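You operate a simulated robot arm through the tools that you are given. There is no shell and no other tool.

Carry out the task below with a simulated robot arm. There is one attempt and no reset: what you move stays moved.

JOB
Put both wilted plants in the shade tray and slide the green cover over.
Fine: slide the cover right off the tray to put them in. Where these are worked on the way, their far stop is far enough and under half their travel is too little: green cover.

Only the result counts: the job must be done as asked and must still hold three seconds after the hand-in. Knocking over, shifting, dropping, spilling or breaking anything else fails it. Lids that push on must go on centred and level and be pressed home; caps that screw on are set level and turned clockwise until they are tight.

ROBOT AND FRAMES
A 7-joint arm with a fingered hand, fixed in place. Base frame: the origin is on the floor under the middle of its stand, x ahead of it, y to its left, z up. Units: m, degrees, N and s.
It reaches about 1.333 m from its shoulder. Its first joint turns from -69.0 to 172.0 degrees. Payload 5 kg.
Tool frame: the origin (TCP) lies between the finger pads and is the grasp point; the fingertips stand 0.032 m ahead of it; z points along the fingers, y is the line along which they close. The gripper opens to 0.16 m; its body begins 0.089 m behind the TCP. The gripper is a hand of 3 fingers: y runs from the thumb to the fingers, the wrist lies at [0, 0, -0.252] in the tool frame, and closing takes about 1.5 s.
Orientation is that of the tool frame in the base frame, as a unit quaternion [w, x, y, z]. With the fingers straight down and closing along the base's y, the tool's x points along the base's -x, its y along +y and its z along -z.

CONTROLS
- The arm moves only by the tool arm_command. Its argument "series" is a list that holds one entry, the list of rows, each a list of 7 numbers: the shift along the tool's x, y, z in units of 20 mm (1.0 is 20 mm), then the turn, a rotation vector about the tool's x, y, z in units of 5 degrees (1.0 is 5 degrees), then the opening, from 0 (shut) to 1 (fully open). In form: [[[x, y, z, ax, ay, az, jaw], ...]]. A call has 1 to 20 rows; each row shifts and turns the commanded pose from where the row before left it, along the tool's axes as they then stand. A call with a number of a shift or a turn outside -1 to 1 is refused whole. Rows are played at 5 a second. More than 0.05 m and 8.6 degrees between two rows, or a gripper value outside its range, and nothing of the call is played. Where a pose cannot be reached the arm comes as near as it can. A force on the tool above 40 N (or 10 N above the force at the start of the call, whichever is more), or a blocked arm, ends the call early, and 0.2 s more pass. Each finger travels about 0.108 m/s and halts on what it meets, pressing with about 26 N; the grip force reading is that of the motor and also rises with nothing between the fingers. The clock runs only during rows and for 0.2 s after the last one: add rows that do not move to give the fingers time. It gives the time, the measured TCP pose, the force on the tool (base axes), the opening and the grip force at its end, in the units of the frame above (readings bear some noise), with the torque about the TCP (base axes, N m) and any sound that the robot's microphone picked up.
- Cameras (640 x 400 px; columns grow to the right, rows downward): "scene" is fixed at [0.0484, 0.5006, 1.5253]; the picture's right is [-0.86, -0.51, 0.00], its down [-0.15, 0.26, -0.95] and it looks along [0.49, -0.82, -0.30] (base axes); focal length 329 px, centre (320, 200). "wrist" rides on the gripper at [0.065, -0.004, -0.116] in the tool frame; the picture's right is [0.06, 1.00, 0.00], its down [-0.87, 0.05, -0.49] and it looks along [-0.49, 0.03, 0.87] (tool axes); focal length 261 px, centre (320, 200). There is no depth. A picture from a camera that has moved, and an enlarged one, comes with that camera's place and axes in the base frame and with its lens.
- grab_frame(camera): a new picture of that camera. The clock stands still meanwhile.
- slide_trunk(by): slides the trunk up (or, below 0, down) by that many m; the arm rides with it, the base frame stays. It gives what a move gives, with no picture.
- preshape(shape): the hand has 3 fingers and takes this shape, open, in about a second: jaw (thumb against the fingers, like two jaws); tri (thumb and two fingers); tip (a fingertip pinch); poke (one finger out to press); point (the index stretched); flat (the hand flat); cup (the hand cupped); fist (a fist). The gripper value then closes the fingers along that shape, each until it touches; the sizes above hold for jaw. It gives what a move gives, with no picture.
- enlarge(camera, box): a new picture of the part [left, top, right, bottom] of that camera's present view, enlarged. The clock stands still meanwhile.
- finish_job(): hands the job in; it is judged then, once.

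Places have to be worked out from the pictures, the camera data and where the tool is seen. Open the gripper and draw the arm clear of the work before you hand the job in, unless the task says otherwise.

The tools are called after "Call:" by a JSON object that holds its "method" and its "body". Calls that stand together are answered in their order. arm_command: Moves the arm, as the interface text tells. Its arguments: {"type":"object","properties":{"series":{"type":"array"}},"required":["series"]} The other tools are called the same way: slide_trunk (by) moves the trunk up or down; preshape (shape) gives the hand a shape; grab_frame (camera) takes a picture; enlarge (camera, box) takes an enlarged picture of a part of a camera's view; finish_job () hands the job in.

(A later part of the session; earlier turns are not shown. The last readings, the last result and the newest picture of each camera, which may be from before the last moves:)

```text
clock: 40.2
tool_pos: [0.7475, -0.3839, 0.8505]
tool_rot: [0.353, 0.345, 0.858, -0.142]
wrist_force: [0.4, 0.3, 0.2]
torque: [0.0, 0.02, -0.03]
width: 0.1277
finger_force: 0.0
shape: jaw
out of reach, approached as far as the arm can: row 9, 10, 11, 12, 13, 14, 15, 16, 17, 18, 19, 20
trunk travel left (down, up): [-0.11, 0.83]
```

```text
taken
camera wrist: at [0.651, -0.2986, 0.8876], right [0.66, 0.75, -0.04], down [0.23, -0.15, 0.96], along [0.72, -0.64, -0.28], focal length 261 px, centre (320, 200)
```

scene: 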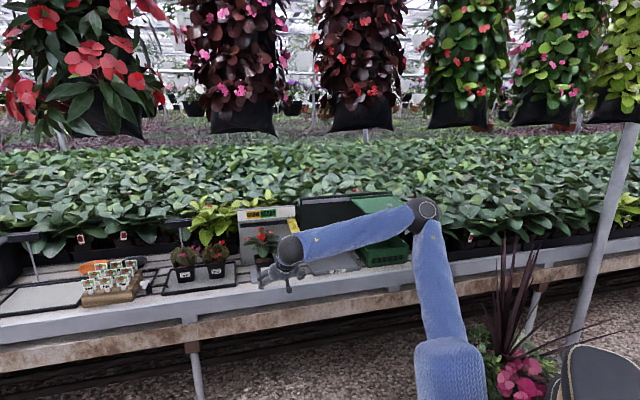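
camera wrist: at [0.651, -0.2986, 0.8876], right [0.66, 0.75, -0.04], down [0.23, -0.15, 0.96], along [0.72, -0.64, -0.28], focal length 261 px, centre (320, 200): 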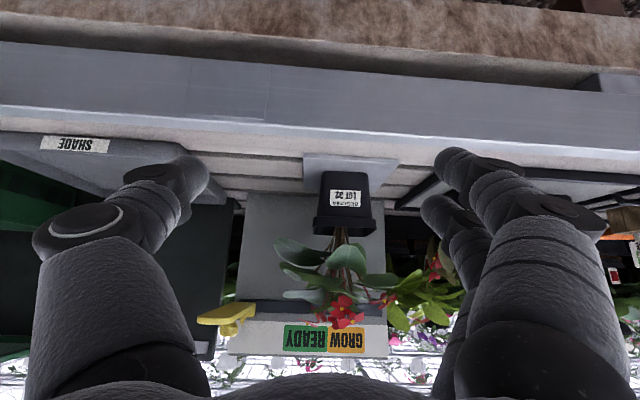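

This pose is at a limit: the elbow has swung out and the wrist can't hold that heading further left, so the arm stopped at (0.75, -0.38, 0.85). I'll turn the hand's heading back towards the arm's own direction and see how it behaves.

Call:
{"method": "arm_command", "body": {"series": [[[0, 0, 0, 0, 0, 0, 0.8], [0, 0, 0, -0.707, 0, -0.707, 0.8], [0, 0, 0, -0.707, 0, -0.707, 0.8], [0, 0, 0, -0.707, 0, -0.707, 0.8], [0, 0, 0, -0.707, 0, -0.707, 0.8], [0, 0, 0, -0.707, 0, -0.707, 0.8], [0, 0, 0, -0.707, 0, -0.707, 0.8], [0, 0, 0, 0, 0, 0, 0.8]]]}}

Call:
{"method": "grab_frame", "body": {"camera": "scene"}}

Call:
{"method": "grab_frame", "body": {"camera": "wrist"}}

```text
clock: 42.0
tool_pos: [0.7477, -0.3823, 0.8513]
tool_rot: [0.376, 0.114, 0.918, -0.048]
wrist_force: [-0.3, 0.2, 0.2]
torque: [0.01, -0.02, 0.01]
width: 0.128
finger_force: 0.2
shape: jaw
trunk travel left (down, up): [-0.11, 0.83]
```

```text
taken
```

scene: 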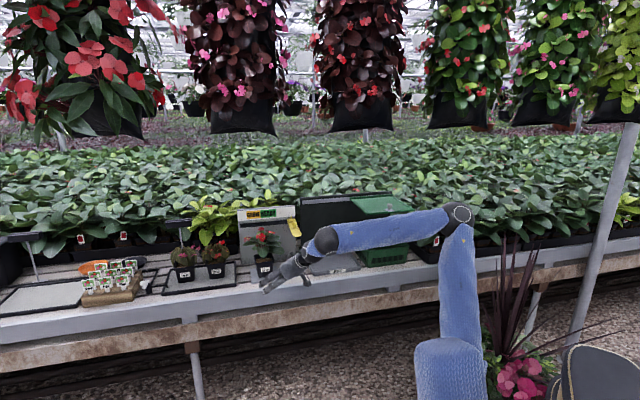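

```text
taken
camera wrist: at [0.6216, -0.357, 0.888], right [0.2, 0.98, -0.04], down [0.28, -0.01, 0.96], along [0.94, -0.2, -0.28], focal length 261 px, centre (320, 200)
```

wrist: 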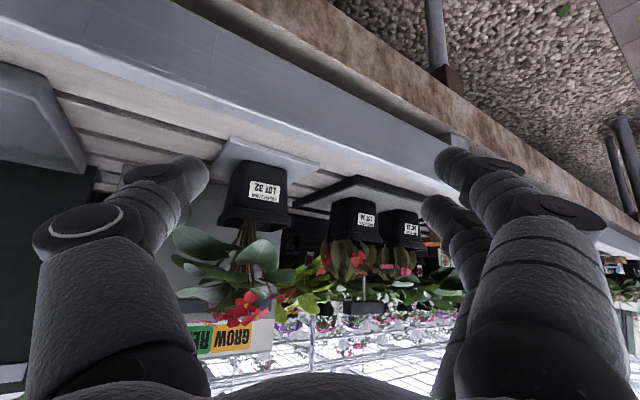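

The arm accepts this heading easily. I'll zoom the wrist view on the two wilted pots to get their orientation, spacing and height.

Call:
{"method": "enlarge", "body": {"camera": "wrist", "box": [290, 160, 450, 320]}}

Call:
{"method": "enlarge", "body": {"camera": "scene", "box": [140, 215, 260, 305]}}

```text
2.50 times, centred on (370, 240) of wrist
camera zoom: at [0.6216, -0.357, 0.888], right [0.2, 0.98, -0.04], down [0.28, -0.01, 0.96], along [0.94, -0.2, -0.28], focal length 652 px, centre (195, 100)
```

zoom: 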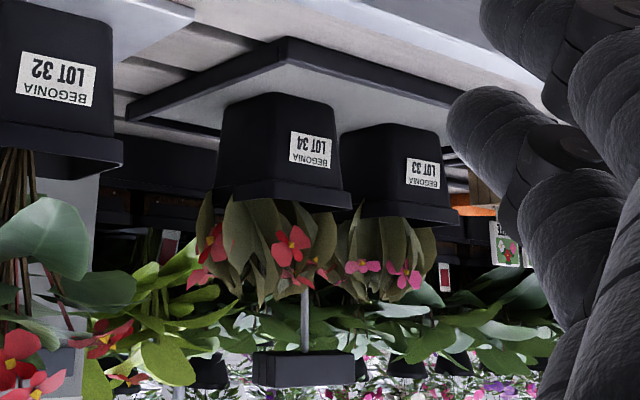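

```text
4.44 times, centred on (200, 260) of scene
camera zoom: at [0.0484, 0.5006, 1.5253], right [-0.86, -0.51, 0.0], down [-0.15, 0.26, -0.95], along [0.49, -0.82, -0.3], focal length 1461 px, centre (853, -67)
```

zoom: 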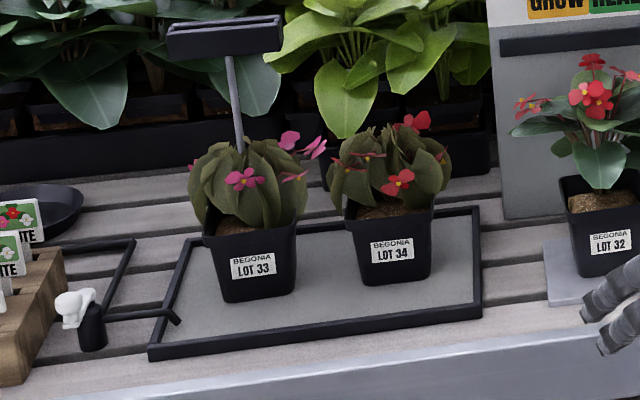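

Pot centres come out at about (1.214, -0.310) for Lot 33 and (1.120, -0.397) for Lot 34, both square to the bench with their middle near z≈0.79. I'll go along the outside of the bench to a spot in front of Lot 33, keeping well away from Lots 32 and 34.

Call:
{"method": "arm_command", "body": {"series": [[[-0.515, 0.955, 0.365, 0, 0, 0, 0.8], [-0.515, 0.955, 0.365, 0, 0, 0, 0.8], [-0.515, 0.955, 0.365, 0, 0, 0, 0.8], [-0.515, 0.955, 0.365, 0, 0, 0, 0.8], [-0.515, 0.955, 0.365, 0, 0, 0, 0.8], [-0.515, 0.955, 0.365, 0, 0, 0, 0.8], [-0.515, 0.955, 0.365, 0, 0, 0, 0.8], [-0.515, 0.955, 0.365, 0, 0, 0, 0.8], [-0.515, 0.955, 0.365, 0, 0, 0, 0.8], [-0.515, 0.955, 0.365, 0, 0, 0, 0.8], [-0.515, 0.955, 0.365, 0, 0, 0, 0.8], [-0.515, 0.955, 0.365, 0, 0, 0, 0.8], [-0.515, 0.955, 0.365, 0, 0, 0, 0.8], [-0.515, 0.955, 0.365, 0, 0, 0, 0.8], [-0.515, 0.955, 0.365, 0, 0, 0, 0.8], [0, 0, 0, 0, 0, 0, 0.8]]]}}

Call:
{"method": "grab_frame", "body": {"camera": "scene"}}

Call:
{"method": "grab_frame", "body": {"camera": "wrist"}}

```text
clock: 45.4
tool_pos: [0.9419, -0.2322, 0.8556]
tool_rot: [0.378, 0.111, 0.918, -0.043]
wrist_force: [0.2, 0.1, 0.5]
torque: [-0.01, 0.01, 0.05]
width: 0.1276
finger_force: 0.0
shape: jaw
out of reach, approached as far as the arm can: row 11, 12, 13, 14, 15
trunk travel left (down, up): [-0.11, 0.83]
```

```text
taken
```

scene: 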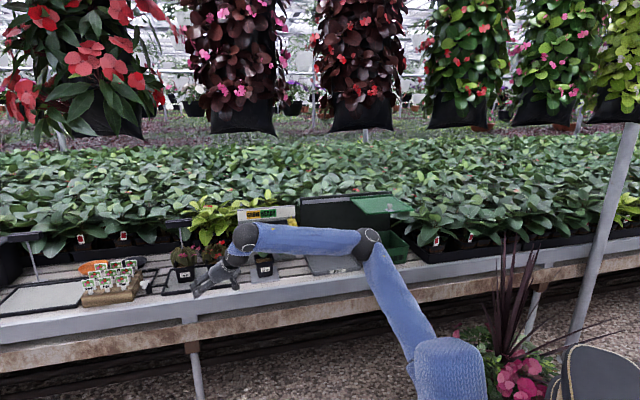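

```text
taken
camera wrist: at [0.8169, -0.2067, 0.8916], right [0.2, 0.98, -0.04], down [0.28, -0.02, 0.96], along [0.94, -0.2, -0.27], focal length 261 px, centre (320, 200)
```

wrist: 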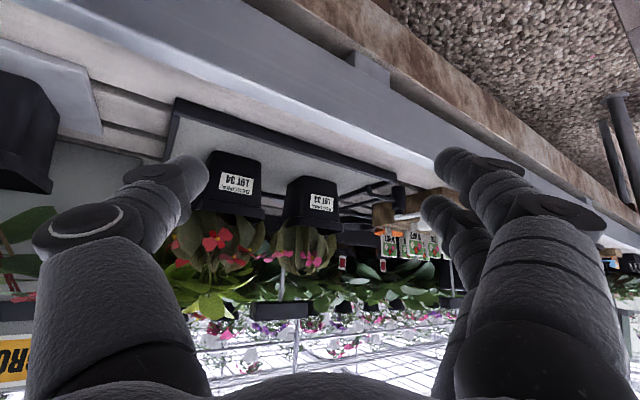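

The arm ran out of reach at (0.94, -0.23) with the elbow swung far out. I'll flatten the hand to about 20° below horizontal, which suits a side grasp on the pot better, and watch what the elbow does.

Call:
{"method": "arm_command", "body": {"series": [[[0, 0, 0, 0, -1, 0, 0.8], [0, 0, 0, 0, -1, 0, 0.8], [0, 0, 0, 0, -1, 0, 0.8], [0, 0, 0, 0, -1, 0, 0.8], [0, 0, 0, 0, -1, 0, 0.8], [0, 0, 0, 0, 0, 0, 0.8]]]}}

Call:
{"method": "grab_frame", "body": {"camera": "scene"}}

```text
clock: 46.8
tool_pos: [0.9425, -0.2324, 0.8552]
tool_rot: [0.567, 0.101, 0.814, -0.071]
wrist_force: [-0.3, 0.0, 0.7]
torque: [0.01, -0.01, -0.01]
width: 0.1276
finger_force: 0.0
shape: jaw
trunk travel left (down, up): [-0.11, 0.83]
```

```text
taken
```

scene: 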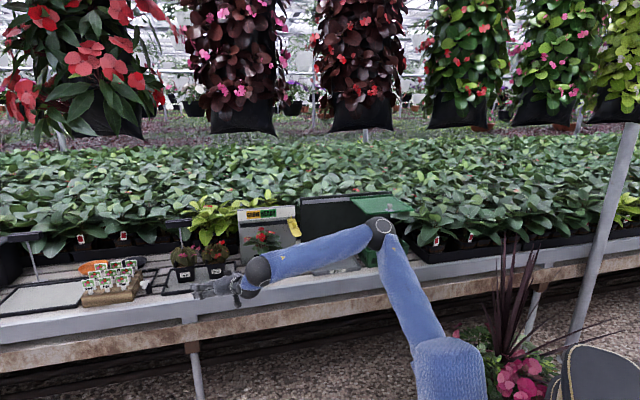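

Flattening worked and the arm followed fully. From the latest triangulation, the pots are about 76 mm wide at the rim, stand from z≈0.75 to 0.83, and have roughly 50 mm between them. I'll turn the heading to about -30° and move to a pre-grasp point in front of Lot 33.

Call:
{"method": "arm_command", "body": {"series": [[[0, 0, 0, 0.75, 0, 0.27, 0.7], [0, 0, 0, 0.75, 0, 0.27, 0.7], [0, 0, 0, 0.75, 0, 0.27, 0.7], [0, 0, 0, 0.75, 0, 0.27, 0.7], [0, 0, 0, 0, 1, 0, 0.7], [-0.289, 0.503, 0.873, 0, 0, 0, 0.7], [-0.289, 0.503, 0.873, 0, 0, 0, 0.7], [-0.289, 0.503, 0.873, 0, 0, 0, 0.7], [0, 0, 0, 0, 0, 0, 0.7]]]}}

Call:
{"method": "grab_frame", "body": {"camera": "scene"}}

Call:
{"method": "grab_frame", "body": {"camera": "wrist"}}

```text
clock: 48.8
tool_pos: [1.0039, -0.2849, 0.8432]
tool_rot: [0.522, 0.186, 0.824, -0.116]
wrist_force: [0.2, 0.0, -0.2]
torque: [0.02, -0.01, 0.03]
width: 0.1127
finger_force: 0.0
shape: jaw
out of reach, approached as far as the arm can: row 2, 3, 4, 5, 7, 8
trunk travel left (down, up): [-0.11, 0.83]
```

```text
taken
```

scene: 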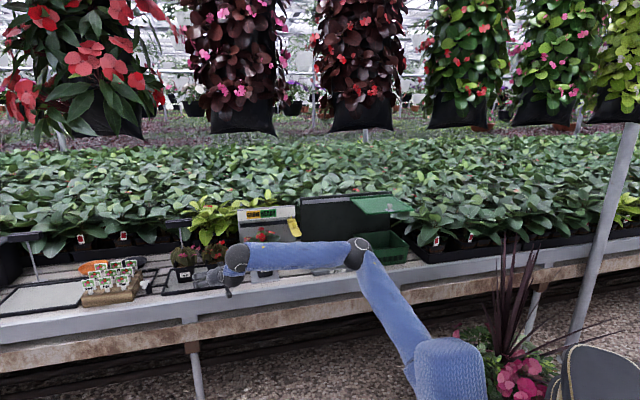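

```text
taken
camera wrist: at [0.8821, -0.233, 0.8329], right [0.4, 0.91, -0.05], down [-0.04, 0.08, 1.0], along [0.91, -0.4, 0.07], focal length 261 px, centre (320, 200)
```

wrist: 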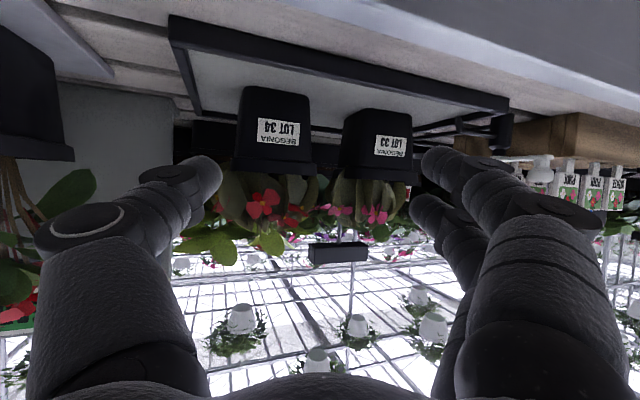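

At about -25° heading the wrist bend limit is binding because the elbow is out to the side. Stretching the arm further should straighten it and free the wrist, so I'll swing the heading back towards -10° and extend outward before turning in.

Call:
{"method": "arm_command", "body": {"series": [[[0, 0, 0, -0.907, 0, -0.423, 0.7], [0, 0, 0, -0.907, 0, -0.423, 0.7], [0, 0, 0, -0.907, 0, -0.423, 0.7], [-0.3, 0.863, 0.539, 0, 0, 0, 0.7], [-0.3, 0.863, 0.539, 0, 0, 0, 0.7], [-0.3, 0.863, 0.539, 0, 0, 0, 0.7], [-0.3, 0.863, 0.539, 0, 0, 0, 0.7], [-0.3, 0.863, 0.539, 0, 0, 0, 0.7], [-0.3, 0.863, 0.539, 0, 0, 0, 0.7], [-0.3, 0.863, 0.539, 0, 0, 0, 0.7], [-0.3, 0.863, 0.539, 0, 0, 0, 0.7], [0, 0, 0, 0, 0, 0, 0.7]]]}}

Call:
{"method": "grab_frame", "body": {"camera": "scene"}}

Call:
{"method": "grab_frame", "body": {"camera": "wrist"}}

```text
clock: 51.4
tool_pos: [1.0722, -0.2201, 0.8447]
tool_rot: [0.532, 0.077, 0.842, -0.047]
wrist_force: [1.4, 0.1, -0.5]
torque: [-0.01, 0.01, -0.03]
width: 0.1123
finger_force: 0.1
shape: jaw
out of reach, approached as far as the arm can: row 8, 9, 10, 11
trunk travel left (down, up): [-0.11, 0.83]
```

```text
taken
```

scene: 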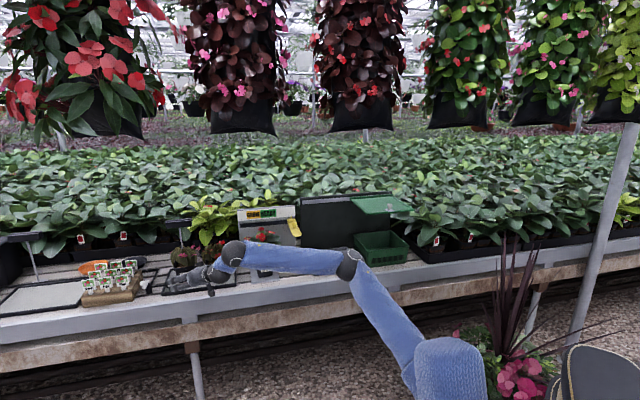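

```text
taken
camera wrist: at [0.9407, -0.2, 0.8353], right [0.15, 0.99, -0.05], down [-0.06, 0.06, 1.0], along [0.99, -0.15, 0.07], focal length 261 px, centre (320, 200)
```

wrist: 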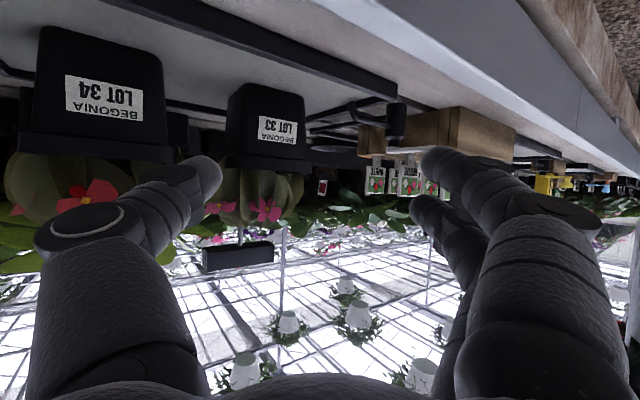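

The arm stopped short again, though it isn't fully stretched. Before choosing a strategy I'll find out which joint is limiting it, by testing a few small shifts and turns in free air.

Call:
{"method": "arm_command", "body": {"series": [[[-0.413, 0.18, 0.892, 0, 0, 0, 0.7], [0.413, -0.18, -0.892, 0, 0, 0, 0.7], [0.076, 0.983, -0.16, 0, 0, 0, 0.7], [-0.076, -0.983, 0.16, 0, 0, 0, 0.7], [0, 0, 0, 0, 0, 1, 0.7], [0, 0, 0, 0, 0, -1, 0.7], [0, 0, 0, 0, 0, -1, 0.7], [0, 0, 0, 0, 0, 1, 0.7], [0, 0, 0, 0, -1, 0, 0.7], [0, 0, 0, 0, 1, 0, 0.7], [0, 0, 0, 0, 1, 0, 0.7], [0, 0, 0, 0, -1, 0, 0.7], [0, 0, 0, -1, 0, 0, 0.7], [0, 0, 0, 1, 0, 0, 0.7], [0, 0, 0, 1, 0, 0, 0.7], [0, 0, 0, -1, 0, 0, 0.7]]]}}

Call:
{"method": "enlarge", "body": {"camera": "scene", "box": [160, 200, 480, 400]}}

```text
clock: 54.8
tool_pos: [1.0536, -0.2298, 0.8455]
tool_rot: [0.532, 0.079, 0.842, -0.049]
wrist_force: [0.4, 1.2, 0.1]
torque: [0.0, 0.0, -0.06]
width: 0.1121
finger_force: 0.1
shape: jaw
out of reach, approached as far as the arm can: row 1, 3
trunk travel left (down, up): [-0.11, 0.83]
```

```text
2.00 times, centred on (320, 300) of scene
camera zoom: at [0.0484, 0.5006, 1.5253], right [-0.86, -0.51, 0.0], down [-0.15, 0.26, -0.95], along [0.49, -0.82, -0.3], focal length 658 px, centre (320, 0)
```

zoom: 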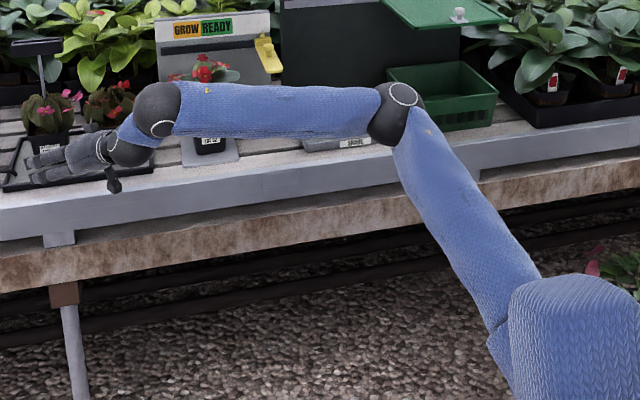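

Only pushing further out (+x or +y) is blocked, and every turn is free, so this is a positional limit of the shoulder and elbow. I'll test radial, sideways and vertical moves to see how far the arm can stretch from here.

Call:
{"method": "arm_command", "body": {"series": [[[0, 0, 0, 0, 0, 0, 0.7], [-0.076, -0.983, 0.16, 0, 0, 0, 0.7], [-0.076, -0.983, 0.16, 0, 0, 0, 0.7], [-0.413, 0.18, 0.892, 0, 0, 0, 0.7], [-0.413, 0.18, 0.892, 0, 0, 0, 0.7], [-0.413, 0.18, 0.892, 0, 0, 0, 0.7], [0, 0, 0, 0, 0, 0, 0.7]]]}}

Call:
{"method": "slide_trunk", "body": {"by": 0.1}}

Call:
{"method": "arm_command", "body": {"series": [[[-0.413, 0.18, 0.892, 0, 0, 0, 0.7], [-0.413, 0.18, 0.892, 0, 0, 0, 0.7], [0.076, 0.983, -0.16, 0, 0, 0, 0.7], [0.076, 0.983, -0.16, 0, 0, 0, 0.7], [0, 0, 0, 0, 0, 0, 0.7]]]}}

Call:
{"method": "grab_frame", "body": {"camera": "scene"}}

```text
clock: 56.4
tool_pos: [1.113, -0.2718, 0.8448]
tool_rot: [0.532, 0.078, 0.842, -0.048]
wrist_force: [0.4, -0.4, 0.4]
torque: [0.01, -0.01, -0.02]
width: 0.112
finger_force: 0.0
shape: jaw
trunk travel left (down, up): [-0.11, 0.83]
```

```text
clock: 57.7
tool_pos: [1.1141, -0.2695, 0.9445]
tool_rot: [0.532, 0.078, 0.842, -0.048]
wrist_force: [-0.1, -0.5, -0.7]
torque: [-0.01, -0.05, 0.0]
width: 0.1125
finger_force: 0.0
shape: jaw
trunk travel left (down, up): [-0.21, 0.73]
```

```text
clock: 58.9
tool_pos: [1.1279, -0.2685, 0.9389]
tool_rot: [0.532, 0.078, 0.842, -0.048]
wrist_force: [-0.5, -0.2, 0.1]
torque: [-0.01, 0.0, 0.0]
width: 0.1124
finger_force: 0.1
shape: jaw
out of reach, approached as far as the arm can: row 2, 3, 4
trunk travel left (down, up): [-0.21, 0.73]
```

```text
taken
```

scene: 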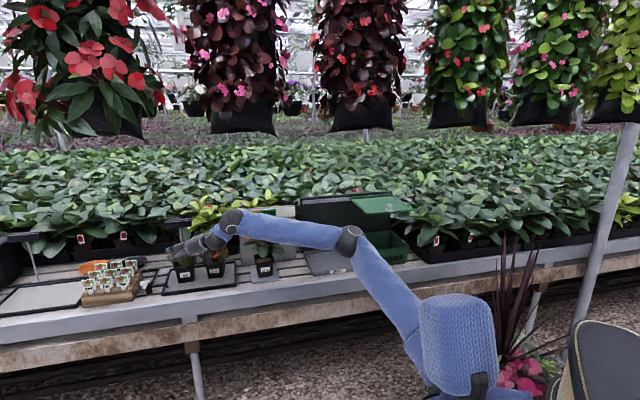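

The boundary is clearer now: further right the arm can stretch more, and it reached (1.13, -0.27). I'll take detailed views of the arm to work out its geometry.

Call:
{"method": "enlarge", "body": {"camera": "scene", "box": [140, 180, 300, 300]}}

Call:
{"method": "enlarge", "body": {"camera": "scene", "box": [300, 200, 560, 400]}}

Call:
{"method": "grab_frame", "body": {"camera": "wrist"}}

```text
3.33 times, centred on (220, 240) of scene
camera zoom: at [0.0484, 0.5006, 1.5253], right [-0.86, -0.51, 0.0], down [-0.15, 0.26, -0.95], along [0.49, -0.82, -0.3], focal length 1096 px, centre (653, 67)
```

zoom: 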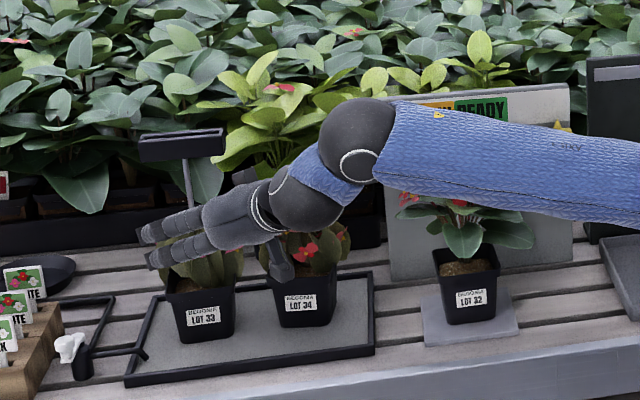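

```text
2.00 times, centred on (430, 300) of scene
camera zoom: at [0.0484, 0.5006, 1.5253], right [-0.86, -0.51, 0.0], down [-0.15, 0.26, -0.95], along [0.49, -0.82, -0.3], focal length 658 px, centre (100, 0)
```

zoom: 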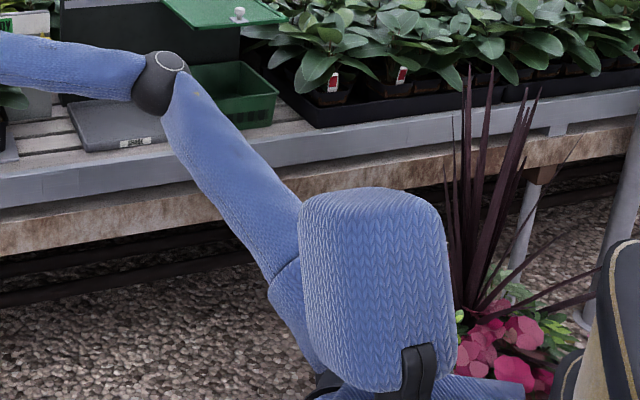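

```text
taken
camera wrist: at [0.9968, -0.2489, 0.9281], right [0.16, 0.99, -0.05], down [-0.06, 0.06, 1.0], along [0.99, -0.15, 0.07], focal length 261 px, centre (320, 200)
```

wrist: 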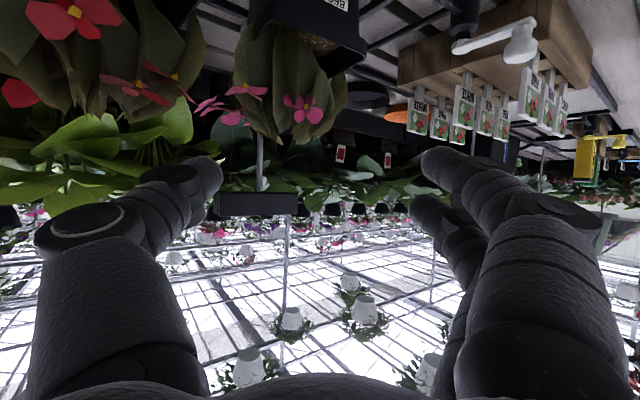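

The hand is close to the foliage, so I'll back off first. The limit seems to loosen when the wrist sits below the shoulder, so I'll raise the trunk and bring the hand back down to test that.

Call:
{"method": "arm_command", "body": {"series": [[[0.413, -0.18, -0.892, 0, 0, 0, 0.7], [0.413, -0.18, -0.892, 0, 0, 0, 0.7], [0.413, -0.18, -0.892, 0, 0, 0, 0.7], [0.413, -0.18, -0.892, 0, 0, 0, 0.7], [0.413, -0.18, -0.892, 0, 0, 0, 0.7], [0.413, -0.18, -0.892, 0, 0, 0, 0.7], [0.413, -0.18, -0.892, 0, 0, 0, 0.7]]]}}

Call:
{"method": "slide_trunk", "body": {"by": 0.15}}

Call:
{"method": "arm_command", "body": {"series": [[[0.907, 0, 0.42, 0, 0, 0, 0.7], [0.907, 0, 0.42, 0, 0, 0, 0.7], [0.907, 0, 0.42, 0, 0, 0, 0.7], [0.907, 0, 0.42, 0, 0, 0, 0.7], [0.907, 0, 0.42, 0, 0, 0, 0.7], [0.907, 0, 0.42, 0, 0, 0, 0.7], [0.907, 0, 0.42, 0, 0, 0, 0.7], [0.907, 0, 0.42, 0, 0, 0, 0.7], [0.076, 0.983, -0.16, 0, 0, 0, 0.7], [0.076, 0.983, -0.16, 0, 0, 0, 0.7], [0.076, 0.983, -0.16, 0, 0, 0, 0.7], [0.076, 0.983, -0.16, 0, 0, 0, 0.7], [0, 0, 0, 0, 0, 0, 0.7]]]}}

Call:
{"method": "grab_frame", "body": {"camera": "scene"}}

Call:
{"method": "grab_frame", "body": {"camera": "wrist"}}

```text
clock: 60.5
tool_pos: [0.9882, -0.2676, 0.9386]
tool_rot: [0.532, 0.079, 0.841, -0.049]
wrist_force: [-0.9, 0.6, -0.4]
torque: [-0.04, 0.0, 0.0]
width: 0.1122
finger_force: 0.1
shape: jaw
trunk travel left (down, up): [-0.21, 0.73]
```

```text
clock: 62.3
tool_pos: [0.9883, -0.2679, 1.0878]
tool_rot: [0.532, 0.079, 0.842, -0.049]
wrist_force: [0.1, -0.7, 0.0]
torque: [0.02, -0.02, -0.02]
width: 0.1122
finger_force: 0.0
shape: jaw
trunk travel left (down, up): [-0.36, 0.58]
```

```text
clock: 65.1
tool_pos: [0.988, -0.1873, 0.9288]
tool_rot: [0.532, 0.078, 0.842, -0.048]
wrist_force: [-0.1, -0.4, 0.0]
torque: [-0.03, 0.02, 0.02]
width: 0.1122
finger_force: 0.1
shape: jaw
trunk travel left (down, up): [-0.36, 0.58]
```

```text
taken
```

scene: 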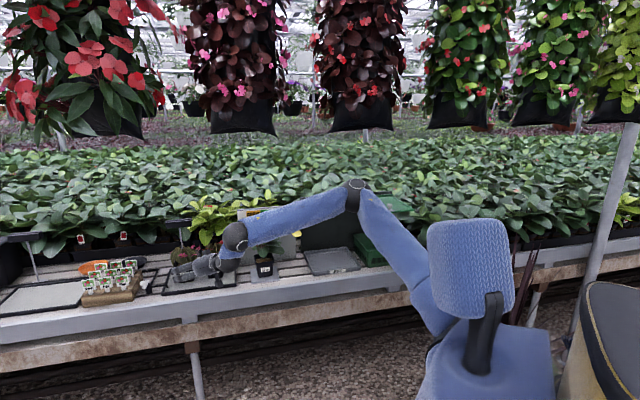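

```text
taken
camera wrist: at [0.8565, -0.1677, 0.9192], right [0.16, 0.99, -0.05], down [-0.06, 0.06, 1.0], along [0.99, -0.15, 0.07], focal length 261 px, centre (320, 200)
```

wrist: 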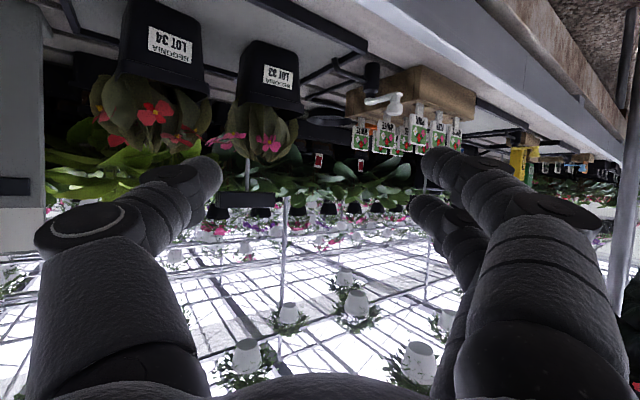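

Raising the shoulder helped: the hand now moves left freely. I'll turn to the grasp heading of about -30° and go to the pre-grasp point in front of Lot 33.

Call:
{"method": "arm_command", "body": {"series": [[[0, 0, 0, 0.907, 0, 0.42, 0.7], [0, 0, 0, 0.907, 0, 0.42, 0.7], [0, 0, 0, 0.907, 0, 0.42, 0.7], [0, 0, 0, 0.907, 0, 0.42, 0.7], [0.098, 0.108, 0.95, 0, 0, 0, 0.7], [0.098, 0.108, 0.95, 0, 0, 0, 0.7], [0.098, 0.108, 0.95, 0, 0, 0, 0.7], [0.098, 0.108, 0.95, 0, 0, 0, 0.7], [0.098, 0.108, 0.95, 0, 0, 0, 0.7], [0.098, 0.108, 0.95, 0, 0, 0, 0.7], [0, 0, 0, 0, 0, 0, 0.7]]]}}

Call:
{"method": "grab_frame", "body": {"camera": "scene"}}

Call:
{"method": "grab_frame", "body": {"camera": "wrist"}}

```text
clock: 67.5
tool_pos: [1.0583, -0.3492, 0.8774]
tool_rot: [0.516, 0.222, 0.816, -0.14]
wrist_force: [0.5, -0.3, 0.5]
torque: [-0.01, -0.02, 0.03]
width: 0.1122
finger_force: 0.1
shape: jaw
out of reach, approached as far as the arm can: row 1, 2, 3, 4, 7, 8, 9, 10
trunk travel left (down, up): [-0.36, 0.58]
```

```text
taken
```

scene: 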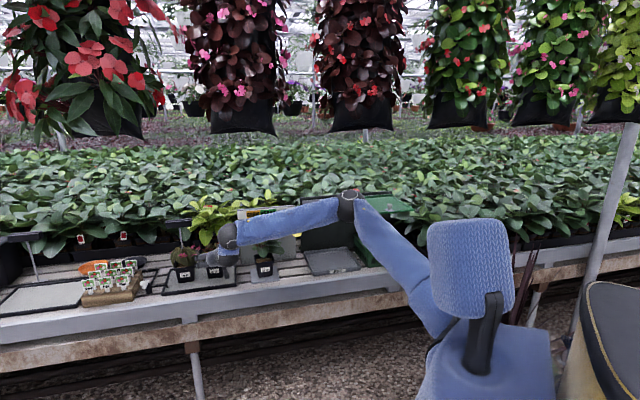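

```text
taken
camera wrist: at [0.9421, -0.2861, 0.8671], right [0.48, 0.87, -0.06], down [-0.03, 0.08, 1.0], along [0.88, -0.48, 0.07], focal length 261 px, centre (320, 200)
```

wrist: 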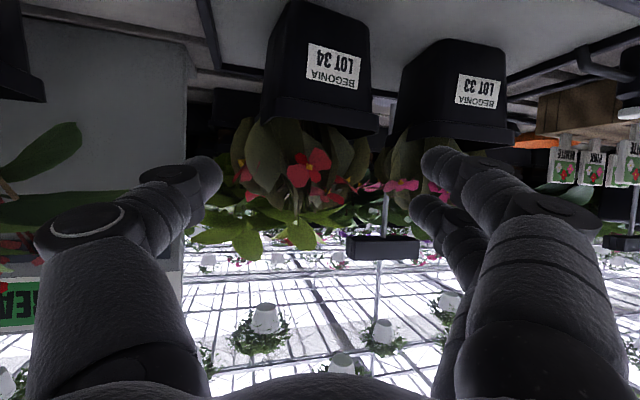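

The wrist can't hold -30° out here, and the solver drifted the hand towards Lot 34, though the forces show it touched nothing. I'll back away at once, relax the heading to about -15°, and re-centre to the left.

Call:
{"method": "arm_command", "body": {"series": [[[0, 0, -1, 0, 0, 0, 0.7], [0, 0, -1, 0, 0, 0, 0.7], [0, 0, -1, 0, 0, 0, 0.7], [0, 0, -1, 0, 0, 0, 0.7], [0, 0, -1, 0, 0, 0, 0.7], [0, 0, 0, -0.907, 0, -0.42, 0.7], [0, 0, 0, -0.907, 0, -0.42, 0.7], [0, 0, 0, -0.907, 0, -0.42, 0.7], [0.1, 0.95, -0.2, 0, 0, 0, 0.7], [0.1, 0.95, -0.2, 0, 0, 0, 0.7], [0.1, 0.95, -0.2, 0, 0, 0, 0.7], [0.1, 0.95, -0.2, 0, 0, 0, 0.7], [0, 0, 0, 0, 0, 0, 0.7]]]}}

Call:
{"method": "enlarge", "body": {"camera": "scene", "box": [140, 170, 460, 370]}}

Call:
{"method": "grab_frame", "body": {"camera": "wrist"}}

```text
clock: 70.3
tool_pos: [0.9849, -0.2253, 0.9189]
tool_rot: [0.529, 0.116, 0.837, -0.073]
wrist_force: [0.3, 0.7, 0.6]
torque: [-0.01, -0.02, 0.01]
width: 0.1121
finger_force: 0.1
shape: jaw
trunk travel left (down, up): [-0.36, 0.58]
```

```text
2.00 times, centred on (300, 270) of scene
camera zoom: at [0.0484, 0.5006, 1.5253], right [-0.86, -0.51, 0.0], down [-0.15, 0.26, -0.95], along [0.49, -0.82, -0.3], focal length 658 px, centre (360, 60)
```

zoom: 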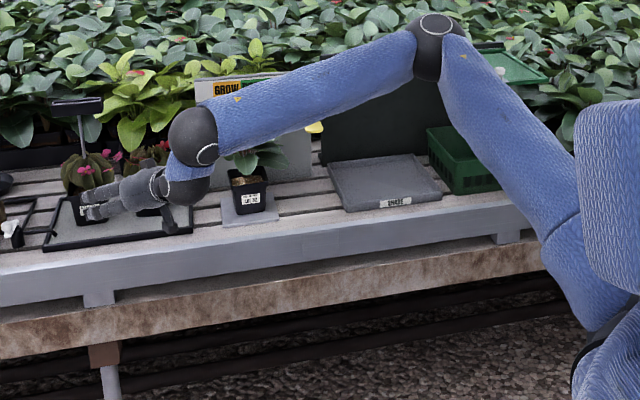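

```text
taken
camera wrist: at [0.8549, -0.194, 0.9088], right [0.24, 0.97, -0.06], down [-0.05, 0.07, 1.0], along [0.97, -0.24, 0.07], focal length 261 px, centre (320, 200)
```

wrist: 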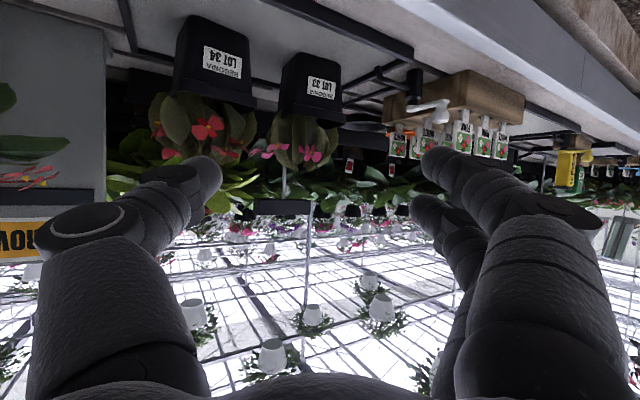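

The arm is free again. Because of the pots' layout and my heading limit, I'll take Lot 34 first, since its front-right is open and Lot 33 sits further left. Averaged fixes give Lot 34 at about (1.121, -0.391), and I'm moving to its pre-grasp point.

Call:
{"method": "arm_command", "body": {"series": [[[0.46, -0.85, 0.66, 0, 0, 0, 0.72], [0.46, -0.85, 0.66, 0, 0, 0, 0.72], [0.46, -0.85, 0.66, 0, 0, 0, 0.72], [0.46, -0.85, 0.66, 0, 0, 0, 0.72], [0.46, -0.85, 0.66, 0, 0, 0, 0.72], [0.46, -0.85, 0.66, 0, 0, 0, 0.72], [0, 0, 0, 0.673, 0, 0.32, 0.72], [0, 0, 0, 0.673, 0, 0.32, 0.72], [0, 0, 0, 0, 0, 0, 0.72]]]}}

Call:
{"method": "grab_frame", "body": {"camera": "scene"}}

Call:
{"method": "grab_frame", "body": {"camera": "wrist"}}

```text
clock: 72.3
tool_pos: [1.0031, -0.3362, 0.8343]
tool_rot: [0.523, 0.17, 0.828, -0.107]
wrist_force: [-0.4, 0.1, 0.1]
torque: [-0.01, -0.01, 0.02]
width: 0.1148
finger_force: 0.1
shape: jaw
trunk travel left (down, up): [-0.36, 0.58]
```

```text
taken
```

scene: 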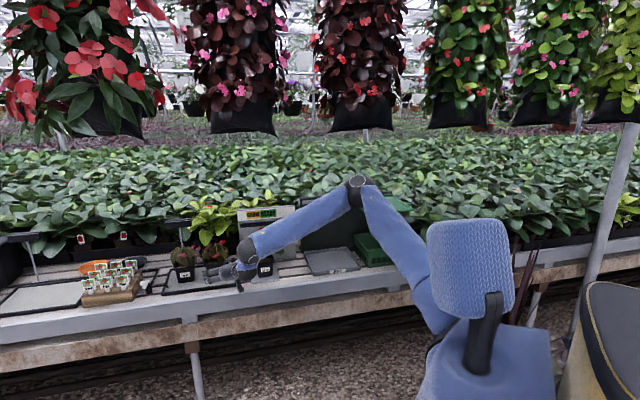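

```text
taken
camera wrist: at [0.8786, -0.2886, 0.8253], right [0.37, 0.93, -0.05], down [-0.05, 0.08, 1.0], along [0.93, -0.36, 0.07], focal length 261 px, centre (320, 200)
```

wrist: 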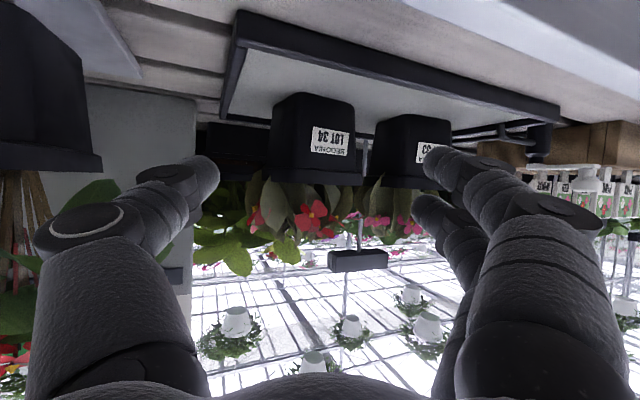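

The hand is exactly in place at heading -23°, with Lot 34 centred. I'll add a small heading turn and go about halfway in along the finger direction, then check the fingers against both pots.

Call:
{"method": "arm_command", "body": {"series": [[[0, 0, 0, 0.6, 0, 0.29, 0.72], [0, 0, 0, 0, 0, 0, 0.72]]]}}

Call:
{"method": "arm_command", "body": {"series": [[[0, 0, 0.6, 0, 0, 0, 0.72], [0, 0, 0.6, 0, 0, 0, 0.72], [0, 0, 0.6, 0, 0, 0, 0.72], [0, 0, 0.6, 0, 0, 0, 0.72], [0, 0, 0, 0, 0, 0, 0.72]]]}}

Call:
{"method": "grab_frame", "body": {"camera": "wrist"}}

Call:
{"method": "enlarge", "body": {"camera": "scene", "box": [150, 210, 290, 310]}}

```text
clock: 72.9
tool_pos: [1.0022, -0.3359, 0.8353]
tool_rot: [0.52, 0.193, 0.823, -0.121]
wrist_force: [0.3, 0.2, -0.4]
torque: [0.0, -0.01, -0.01]
width: 0.1151
finger_force: 0.2
shape: jaw
trunk travel left (down, up): [-0.36, 0.58]
```

```text
clock: 74.1
tool_pos: [1.0412, -0.3546, 0.815]
tool_rot: [0.52, 0.193, 0.823, -0.121]
wrist_force: [0.2, 0.2, -0.8]
torque: [0.0, 0.02, -0.01]
width: 0.1147
finger_force: 0.1
shape: jaw
trunk travel left (down, up): [-0.36, 0.58]
```

```text
taken
camera wrist: at [0.9203, -0.3007, 0.8046], right [0.42, 0.91, -0.05], down [-0.04, 0.08, 1.0], along [0.91, -0.42, 0.07], focal length 261 px, centre (320, 200)
```

wrist: 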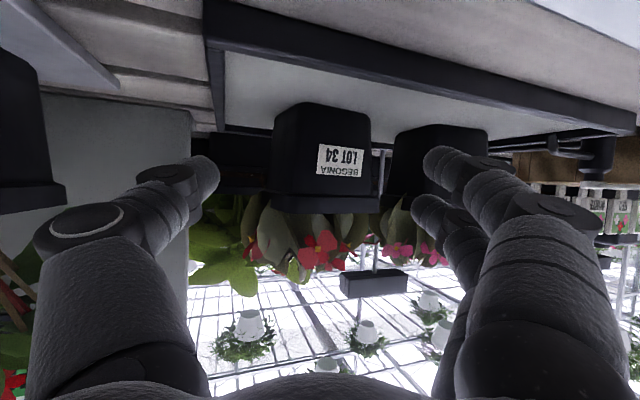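

```text
4.00 times, centred on (220, 260) of scene
camera zoom: at [0.0484, 0.5006, 1.5253], right [-0.86, -0.51, 0.0], down [-0.15, 0.26, -0.95], along [0.49, -0.82, -0.3], focal length 1315 px, centre (720, -40)
```

zoom: 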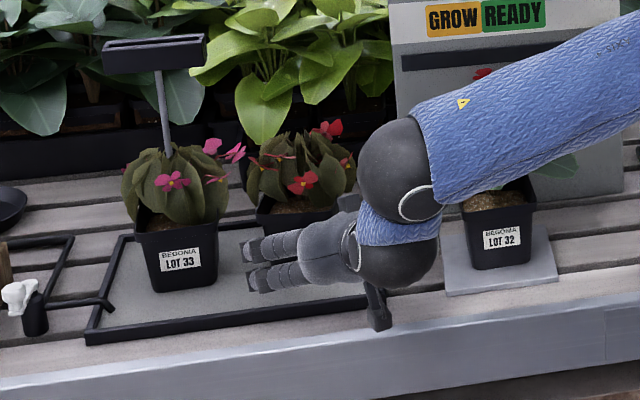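

Lot 34 is centred between thumb and fingers. I'll narrow to about 0.104 m so the left fingers fit the gap beside Lot 33, and go in the rest of the way in two steps.

Call:
{"method": "arm_command", "body": {"series": [[[-0.09, 0.025, 0.655, 0, 0, 0, 0.65], [-0.09, 0.025, 0.655, 0, 0, 0, 0.65], [-0.09, 0.025, 0.655, 0, 0, 0, 0.65], [0, 0, 0, 0, 0, 0, 0.65]]]}}

Call:
{"method": "grab_frame", "body": {"camera": "wrist"}}

Call:
{"method": "enlarge", "body": {"camera": "scene", "box": [150, 210, 290, 310]}}

```text
clock: 75.1
tool_pos: [1.0768, -0.3706, 0.8013]
tool_rot: [0.519, 0.194, 0.823, -0.121]
wrist_force: [0.9, 0.4, 0.4]
torque: [0.03, -0.02, -0.01]
width: 0.1042
finger_force: 0.0
shape: jaw
trunk travel left (down, up): [-0.36, 0.58]
```

```text
taken
camera wrist: at [0.955, -0.316, 0.7926], right [0.42, 0.91, -0.05], down [-0.04, 0.08, 1.0], along [0.91, -0.42, 0.07], focal length 261 px, centre (320, 200)
```

wrist: 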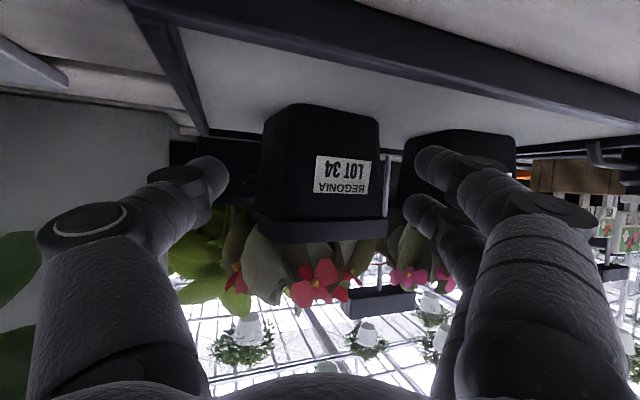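

```text
4.00 times, centred on (220, 260) of scene
camera zoom: at [0.0484, 0.5006, 1.5253], right [-0.86, -0.51, 0.0], down [-0.15, 0.26, -0.95], along [0.49, -0.82, -0.3], focal length 1315 px, centre (720, -40)
```

zoom: 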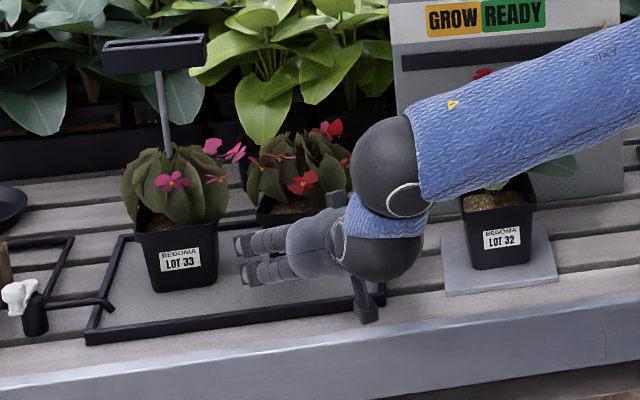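

The fit looks good, with clear space on both sides of Lot 34. I'll make the final 40 mm advance.

Call:
{"method": "arm_command", "body": {"series": [[[-0.09, 0.03, 0.655, 0, 0, 0, 0.65], [-0.09, 0.03, 0.655, 0, 0, 0, 0.65], [-0.09, 0.03, 0.6, 0, 0, 0, 0.65], [0, 0, 0, 0, 0, 0, 0.65]]]}}

Call:
{"method": "grab_frame", "body": {"camera": "wrist"}}

Call:
{"method": "enlarge", "body": {"camera": "scene", "box": [150, 210, 290, 310]}}

```text
clock: 76.1
tool_pos: [1.1009, -0.3938, 0.7958]
tool_rot: [0.52, 0.193, 0.823, -0.12]
wrist_force: [0.5, 1.0, 0.0]
torque: [0.01, 0.03, 0.04]
width: 0.1047
finger_force: 0.1
shape: jaw
out of reach, approached as far as the arm can: row 2, 3
trunk travel left (down, up): [-0.36, 0.58]
```

```text
taken
camera wrist: at [0.9792, -0.3395, 0.7865], right [0.42, 0.91, -0.05], down [-0.04, 0.08, 1.0], along [0.91, -0.41, 0.07], focal length 261 px, centre (320, 200)
```

wrist: 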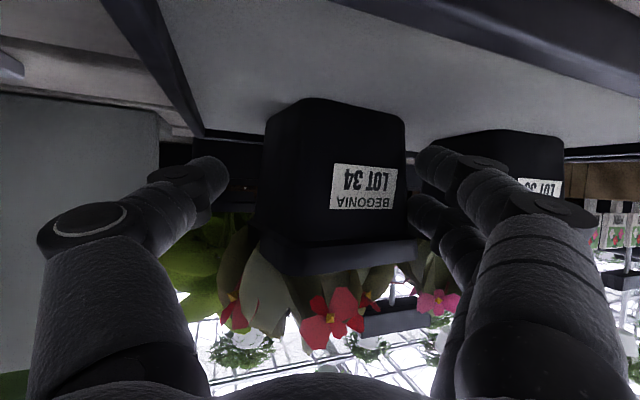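

```text
4.00 times, centred on (220, 260) of scene
camera zoom: at [0.0484, 0.5006, 1.5253], right [-0.86, -0.51, 0.0], down [-0.15, 0.26, -0.95], along [0.49, -0.82, -0.3], focal length 1315 px, centre (720, -40)
```

zoom: 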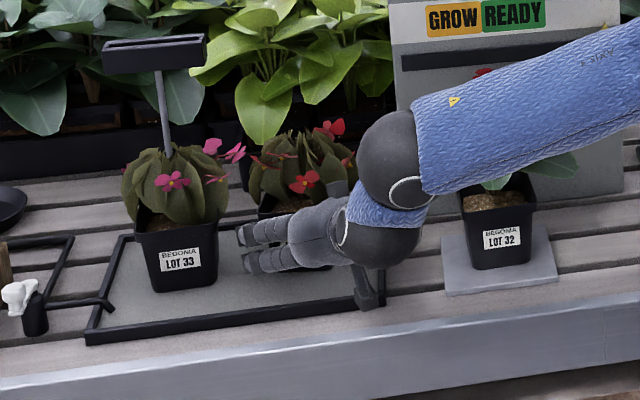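

The arm is at its reach here, with Lot 34's centre about 17 mm ahead of the grasp point and the fingers past its middle, which is enough. I'll close the hand on the pot.

Call:
{"method": "arm_command", "body": {"series": [[[0, 0, 0, 0, 0, 0, 0.5], [0, 0, 0, 0, 0, 0, 0.35], [0, 0, 0, 0, 0, 0, 0.25], [0, 0, 0, 0, 0, 0, 0.25], [0, 0, 0, 0, 0, 0, 0.25], [0, 0, 0, 0, 0, 0, 0.25]]]}}

Call:
{"method": "grab_frame", "body": {"camera": "wrist"}}

Call:
{"method": "enlarge", "body": {"camera": "scene", "box": [150, 210, 290, 310]}}

```text
clock: 77.5
tool_pos: [1.0998, -0.3934, 0.7969]
tool_rot: [0.52, 0.193, 0.823, -0.12]
wrist_force: [0.5, 0.1, 0.2]
torque: [0.02, 0.04, 0.0]
width: 0.0765
finger_force: 26.0
shape: jaw
trunk travel left (down, up): [-0.36, 0.58]
```

```text
taken
camera wrist: at [0.9791, -0.3397, 0.7863], right [0.42, 0.91, -0.05], down [-0.04, 0.08, 1.0], along [0.91, -0.41, 0.07], focal length 261 px, centre (320, 200)
```

wrist: 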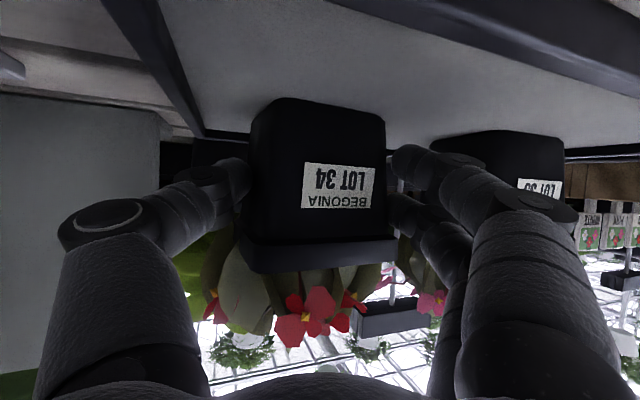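

```text
4.00 times, centred on (220, 260) of scene
camera zoom: at [0.0484, 0.5006, 1.5253], right [-0.86, -0.51, 0.0], down [-0.15, 0.26, -0.95], along [0.49, -0.82, -0.3], focal length 1315 px, centre (720, -40)
```

zoom: 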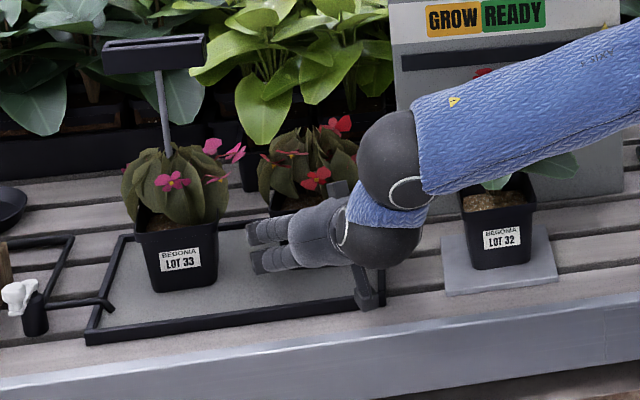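

Lot 34 is gripped (width 76 mm, 26 N) and has squared itself to the fingers. I'll lift it straight up with the trunk and check that it hangs securely.

Call:
{"method": "slide_trunk", "body": {"by": 0.05}}

Call:
{"method": "grab_frame", "body": {"camera": "wrist"}}

Call:
{"method": "enlarge", "body": {"camera": "scene", "box": [150, 190, 290, 310]}}

```text
clock: 78.4
tool_pos: [1.1008, -0.3944, 0.8448]
tool_rot: [0.52, 0.193, 0.824, -0.12]
wrist_force: [0.6, 0.1, -3.0]
torque: [0.08, 0.05, 0.0]
width: 0.0763
finger_force: 26.1
shape: jaw
trunk travel left (down, up): [-0.41, 0.53]
```

```text
taken
camera wrist: at [0.9794, -0.3398, 0.8356], right [0.42, 0.91, -0.05], down [-0.04, 0.08, 1.0], along [0.91, -0.41, 0.07], focal length 261 px, centre (320, 200)
```

wrist: 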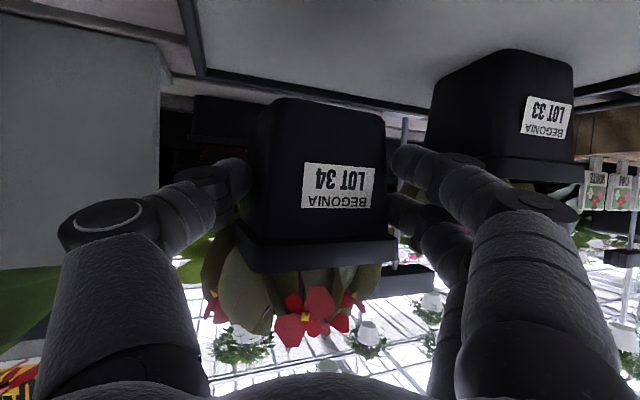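

```text
3.33 times, centred on (220, 250) of scene
camera zoom: at [0.0484, 0.5006, 1.5253], right [-0.86, -0.51, 0.0], down [-0.15, 0.26, -0.95], along [0.49, -0.82, -0.3], focal length 1096 px, centre (653, 33)
```

zoom: 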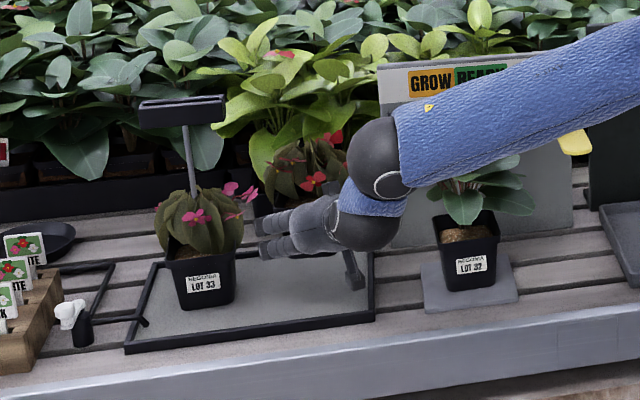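

The pot weighs about 3 N and sits rock-steady in the hand. I'll raise it a bit more, then withdraw along the same path I came in on.

Call:
{"method": "slide_trunk", "body": {"by": 0.06}}

Call:
{"method": "arm_command", "body": {"series": [[[0.09, -0.03, -0.6, 0, 0, 0, 0.25], [0.09, -0.03, -0.655, 0, 0, 0, 0.25], [0.09, -0.03, -0.655, 0, 0, 0, 0.25], [0.09, -0.03, -0.655, 0, 0, 0, 0.25], [0.09, -0.025, -0.655, 0, 0, 0, 0.25], [0.09, -0.025, -0.655, 0, 0, 0, 0.25], [0, 0, -0.6, 0, 0, 0, 0.25], [0, 0, -0.6, 0, 0, 0, 0.25], [0, 0, 0, 0, 0, 0, 0.25]]]}}

Call:
{"method": "grab_frame", "body": {"camera": "scene"}}

Call:
{"method": "grab_frame", "body": {"camera": "wrist"}}

```text
clock: 79.4
tool_pos: [1.1006, -0.3936, 0.9048]
tool_rot: [0.519, 0.193, 0.824, -0.12]
wrist_force: [-0.8, 0.5, -2.0]
torque: [0.04, 0.04, -0.04]
width: 0.076
finger_force: 26.3
shape: jaw
trunk travel left (down, up): [-0.47, 0.47]
```

```text
clock: 81.4
tool_pos: [1.0126, -0.3552, 0.9406]
tool_rot: [0.52, 0.193, 0.823, -0.12]
wrist_force: [0.1, 0.4, -2.4]
torque: [0.03, 0.06, -0.01]
width: 0.0761
finger_force: 25.9
shape: jaw
trunk travel left (down, up): [-0.47, 0.47]
```

```text
taken
```

scene: 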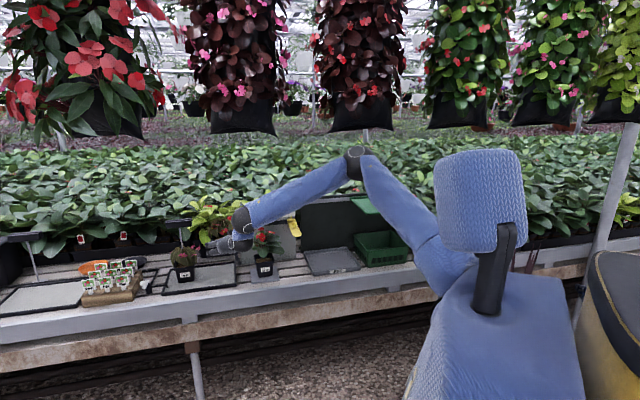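

```text
taken
camera wrist: at [0.891, -0.3007, 0.93], right [0.42, 0.91, -0.05], down [-0.04, 0.08, 1.0], along [0.91, -0.41, 0.07], focal length 261 px, centre (320, 200)
```

wrist: 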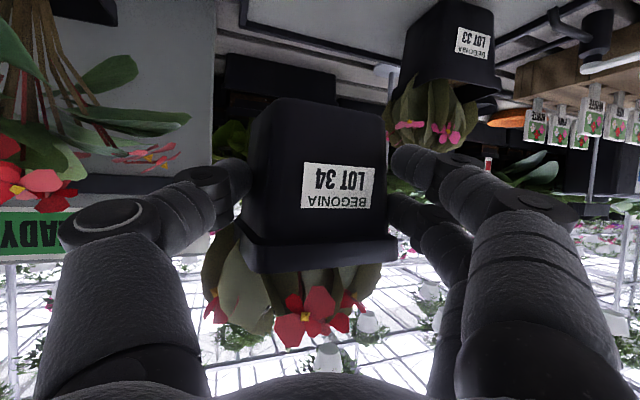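

The arm followed the whole path and the pot is stable. The elbow is near the bag height, so I won't go any higher. I'll keep backing straight out in small steps, watching the clearance to Lot 32.

Call:
{"method": "arm_command", "body": {"series": [[[0.429, 0, -0.903, 0, 0, 0, 0.25], [0.429, 0, -0.903, 0, 0, 0, 0.25], [0.429, 0, -0.903, 0, 0, 0, 0.25], [0, 0, 0, 0, 0, 0, 0.25]]]}}

Call:
{"method": "grab_frame", "body": {"camera": "wrist"}}

Call:
{"method": "grab_frame", "body": {"camera": "scene"}}

```text
clock: 82.4
tool_pos: [0.9579, -0.3277, 0.9408]
tool_rot: [0.521, 0.193, 0.823, -0.12]
wrist_force: [-0.6, 0.1, -2.8]
torque: [0.0, 0.08, 0.01]
width: 0.076
finger_force: 26.1
shape: jaw
trunk travel left (down, up): [-0.47, 0.47]
```

```text
taken
camera wrist: at [0.837, -0.2736, 0.9297], right [0.42, 0.91, -0.05], down [-0.04, 0.08, 1.0], along [0.91, -0.41, 0.07], focal length 261 px, centre (320, 200)
```

wrist: 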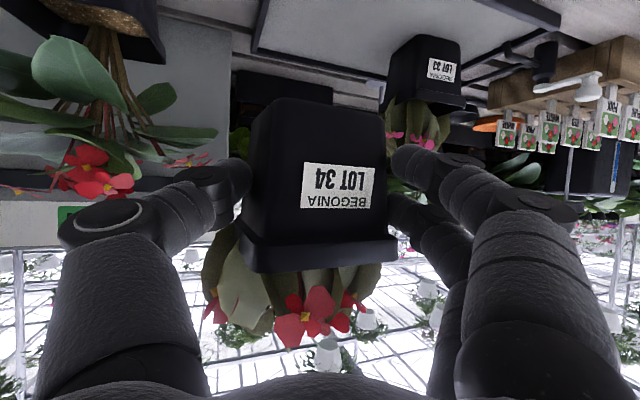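

```text
taken
```

scene: 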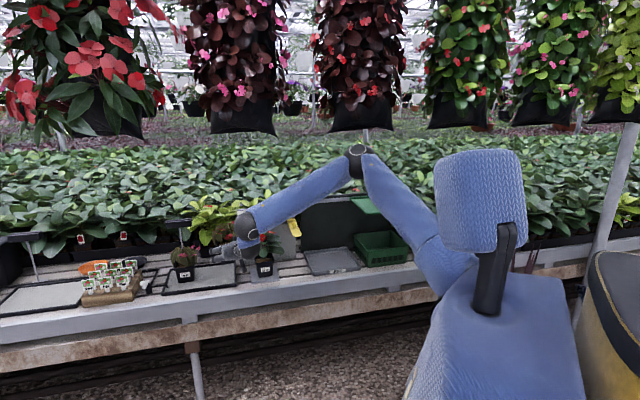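

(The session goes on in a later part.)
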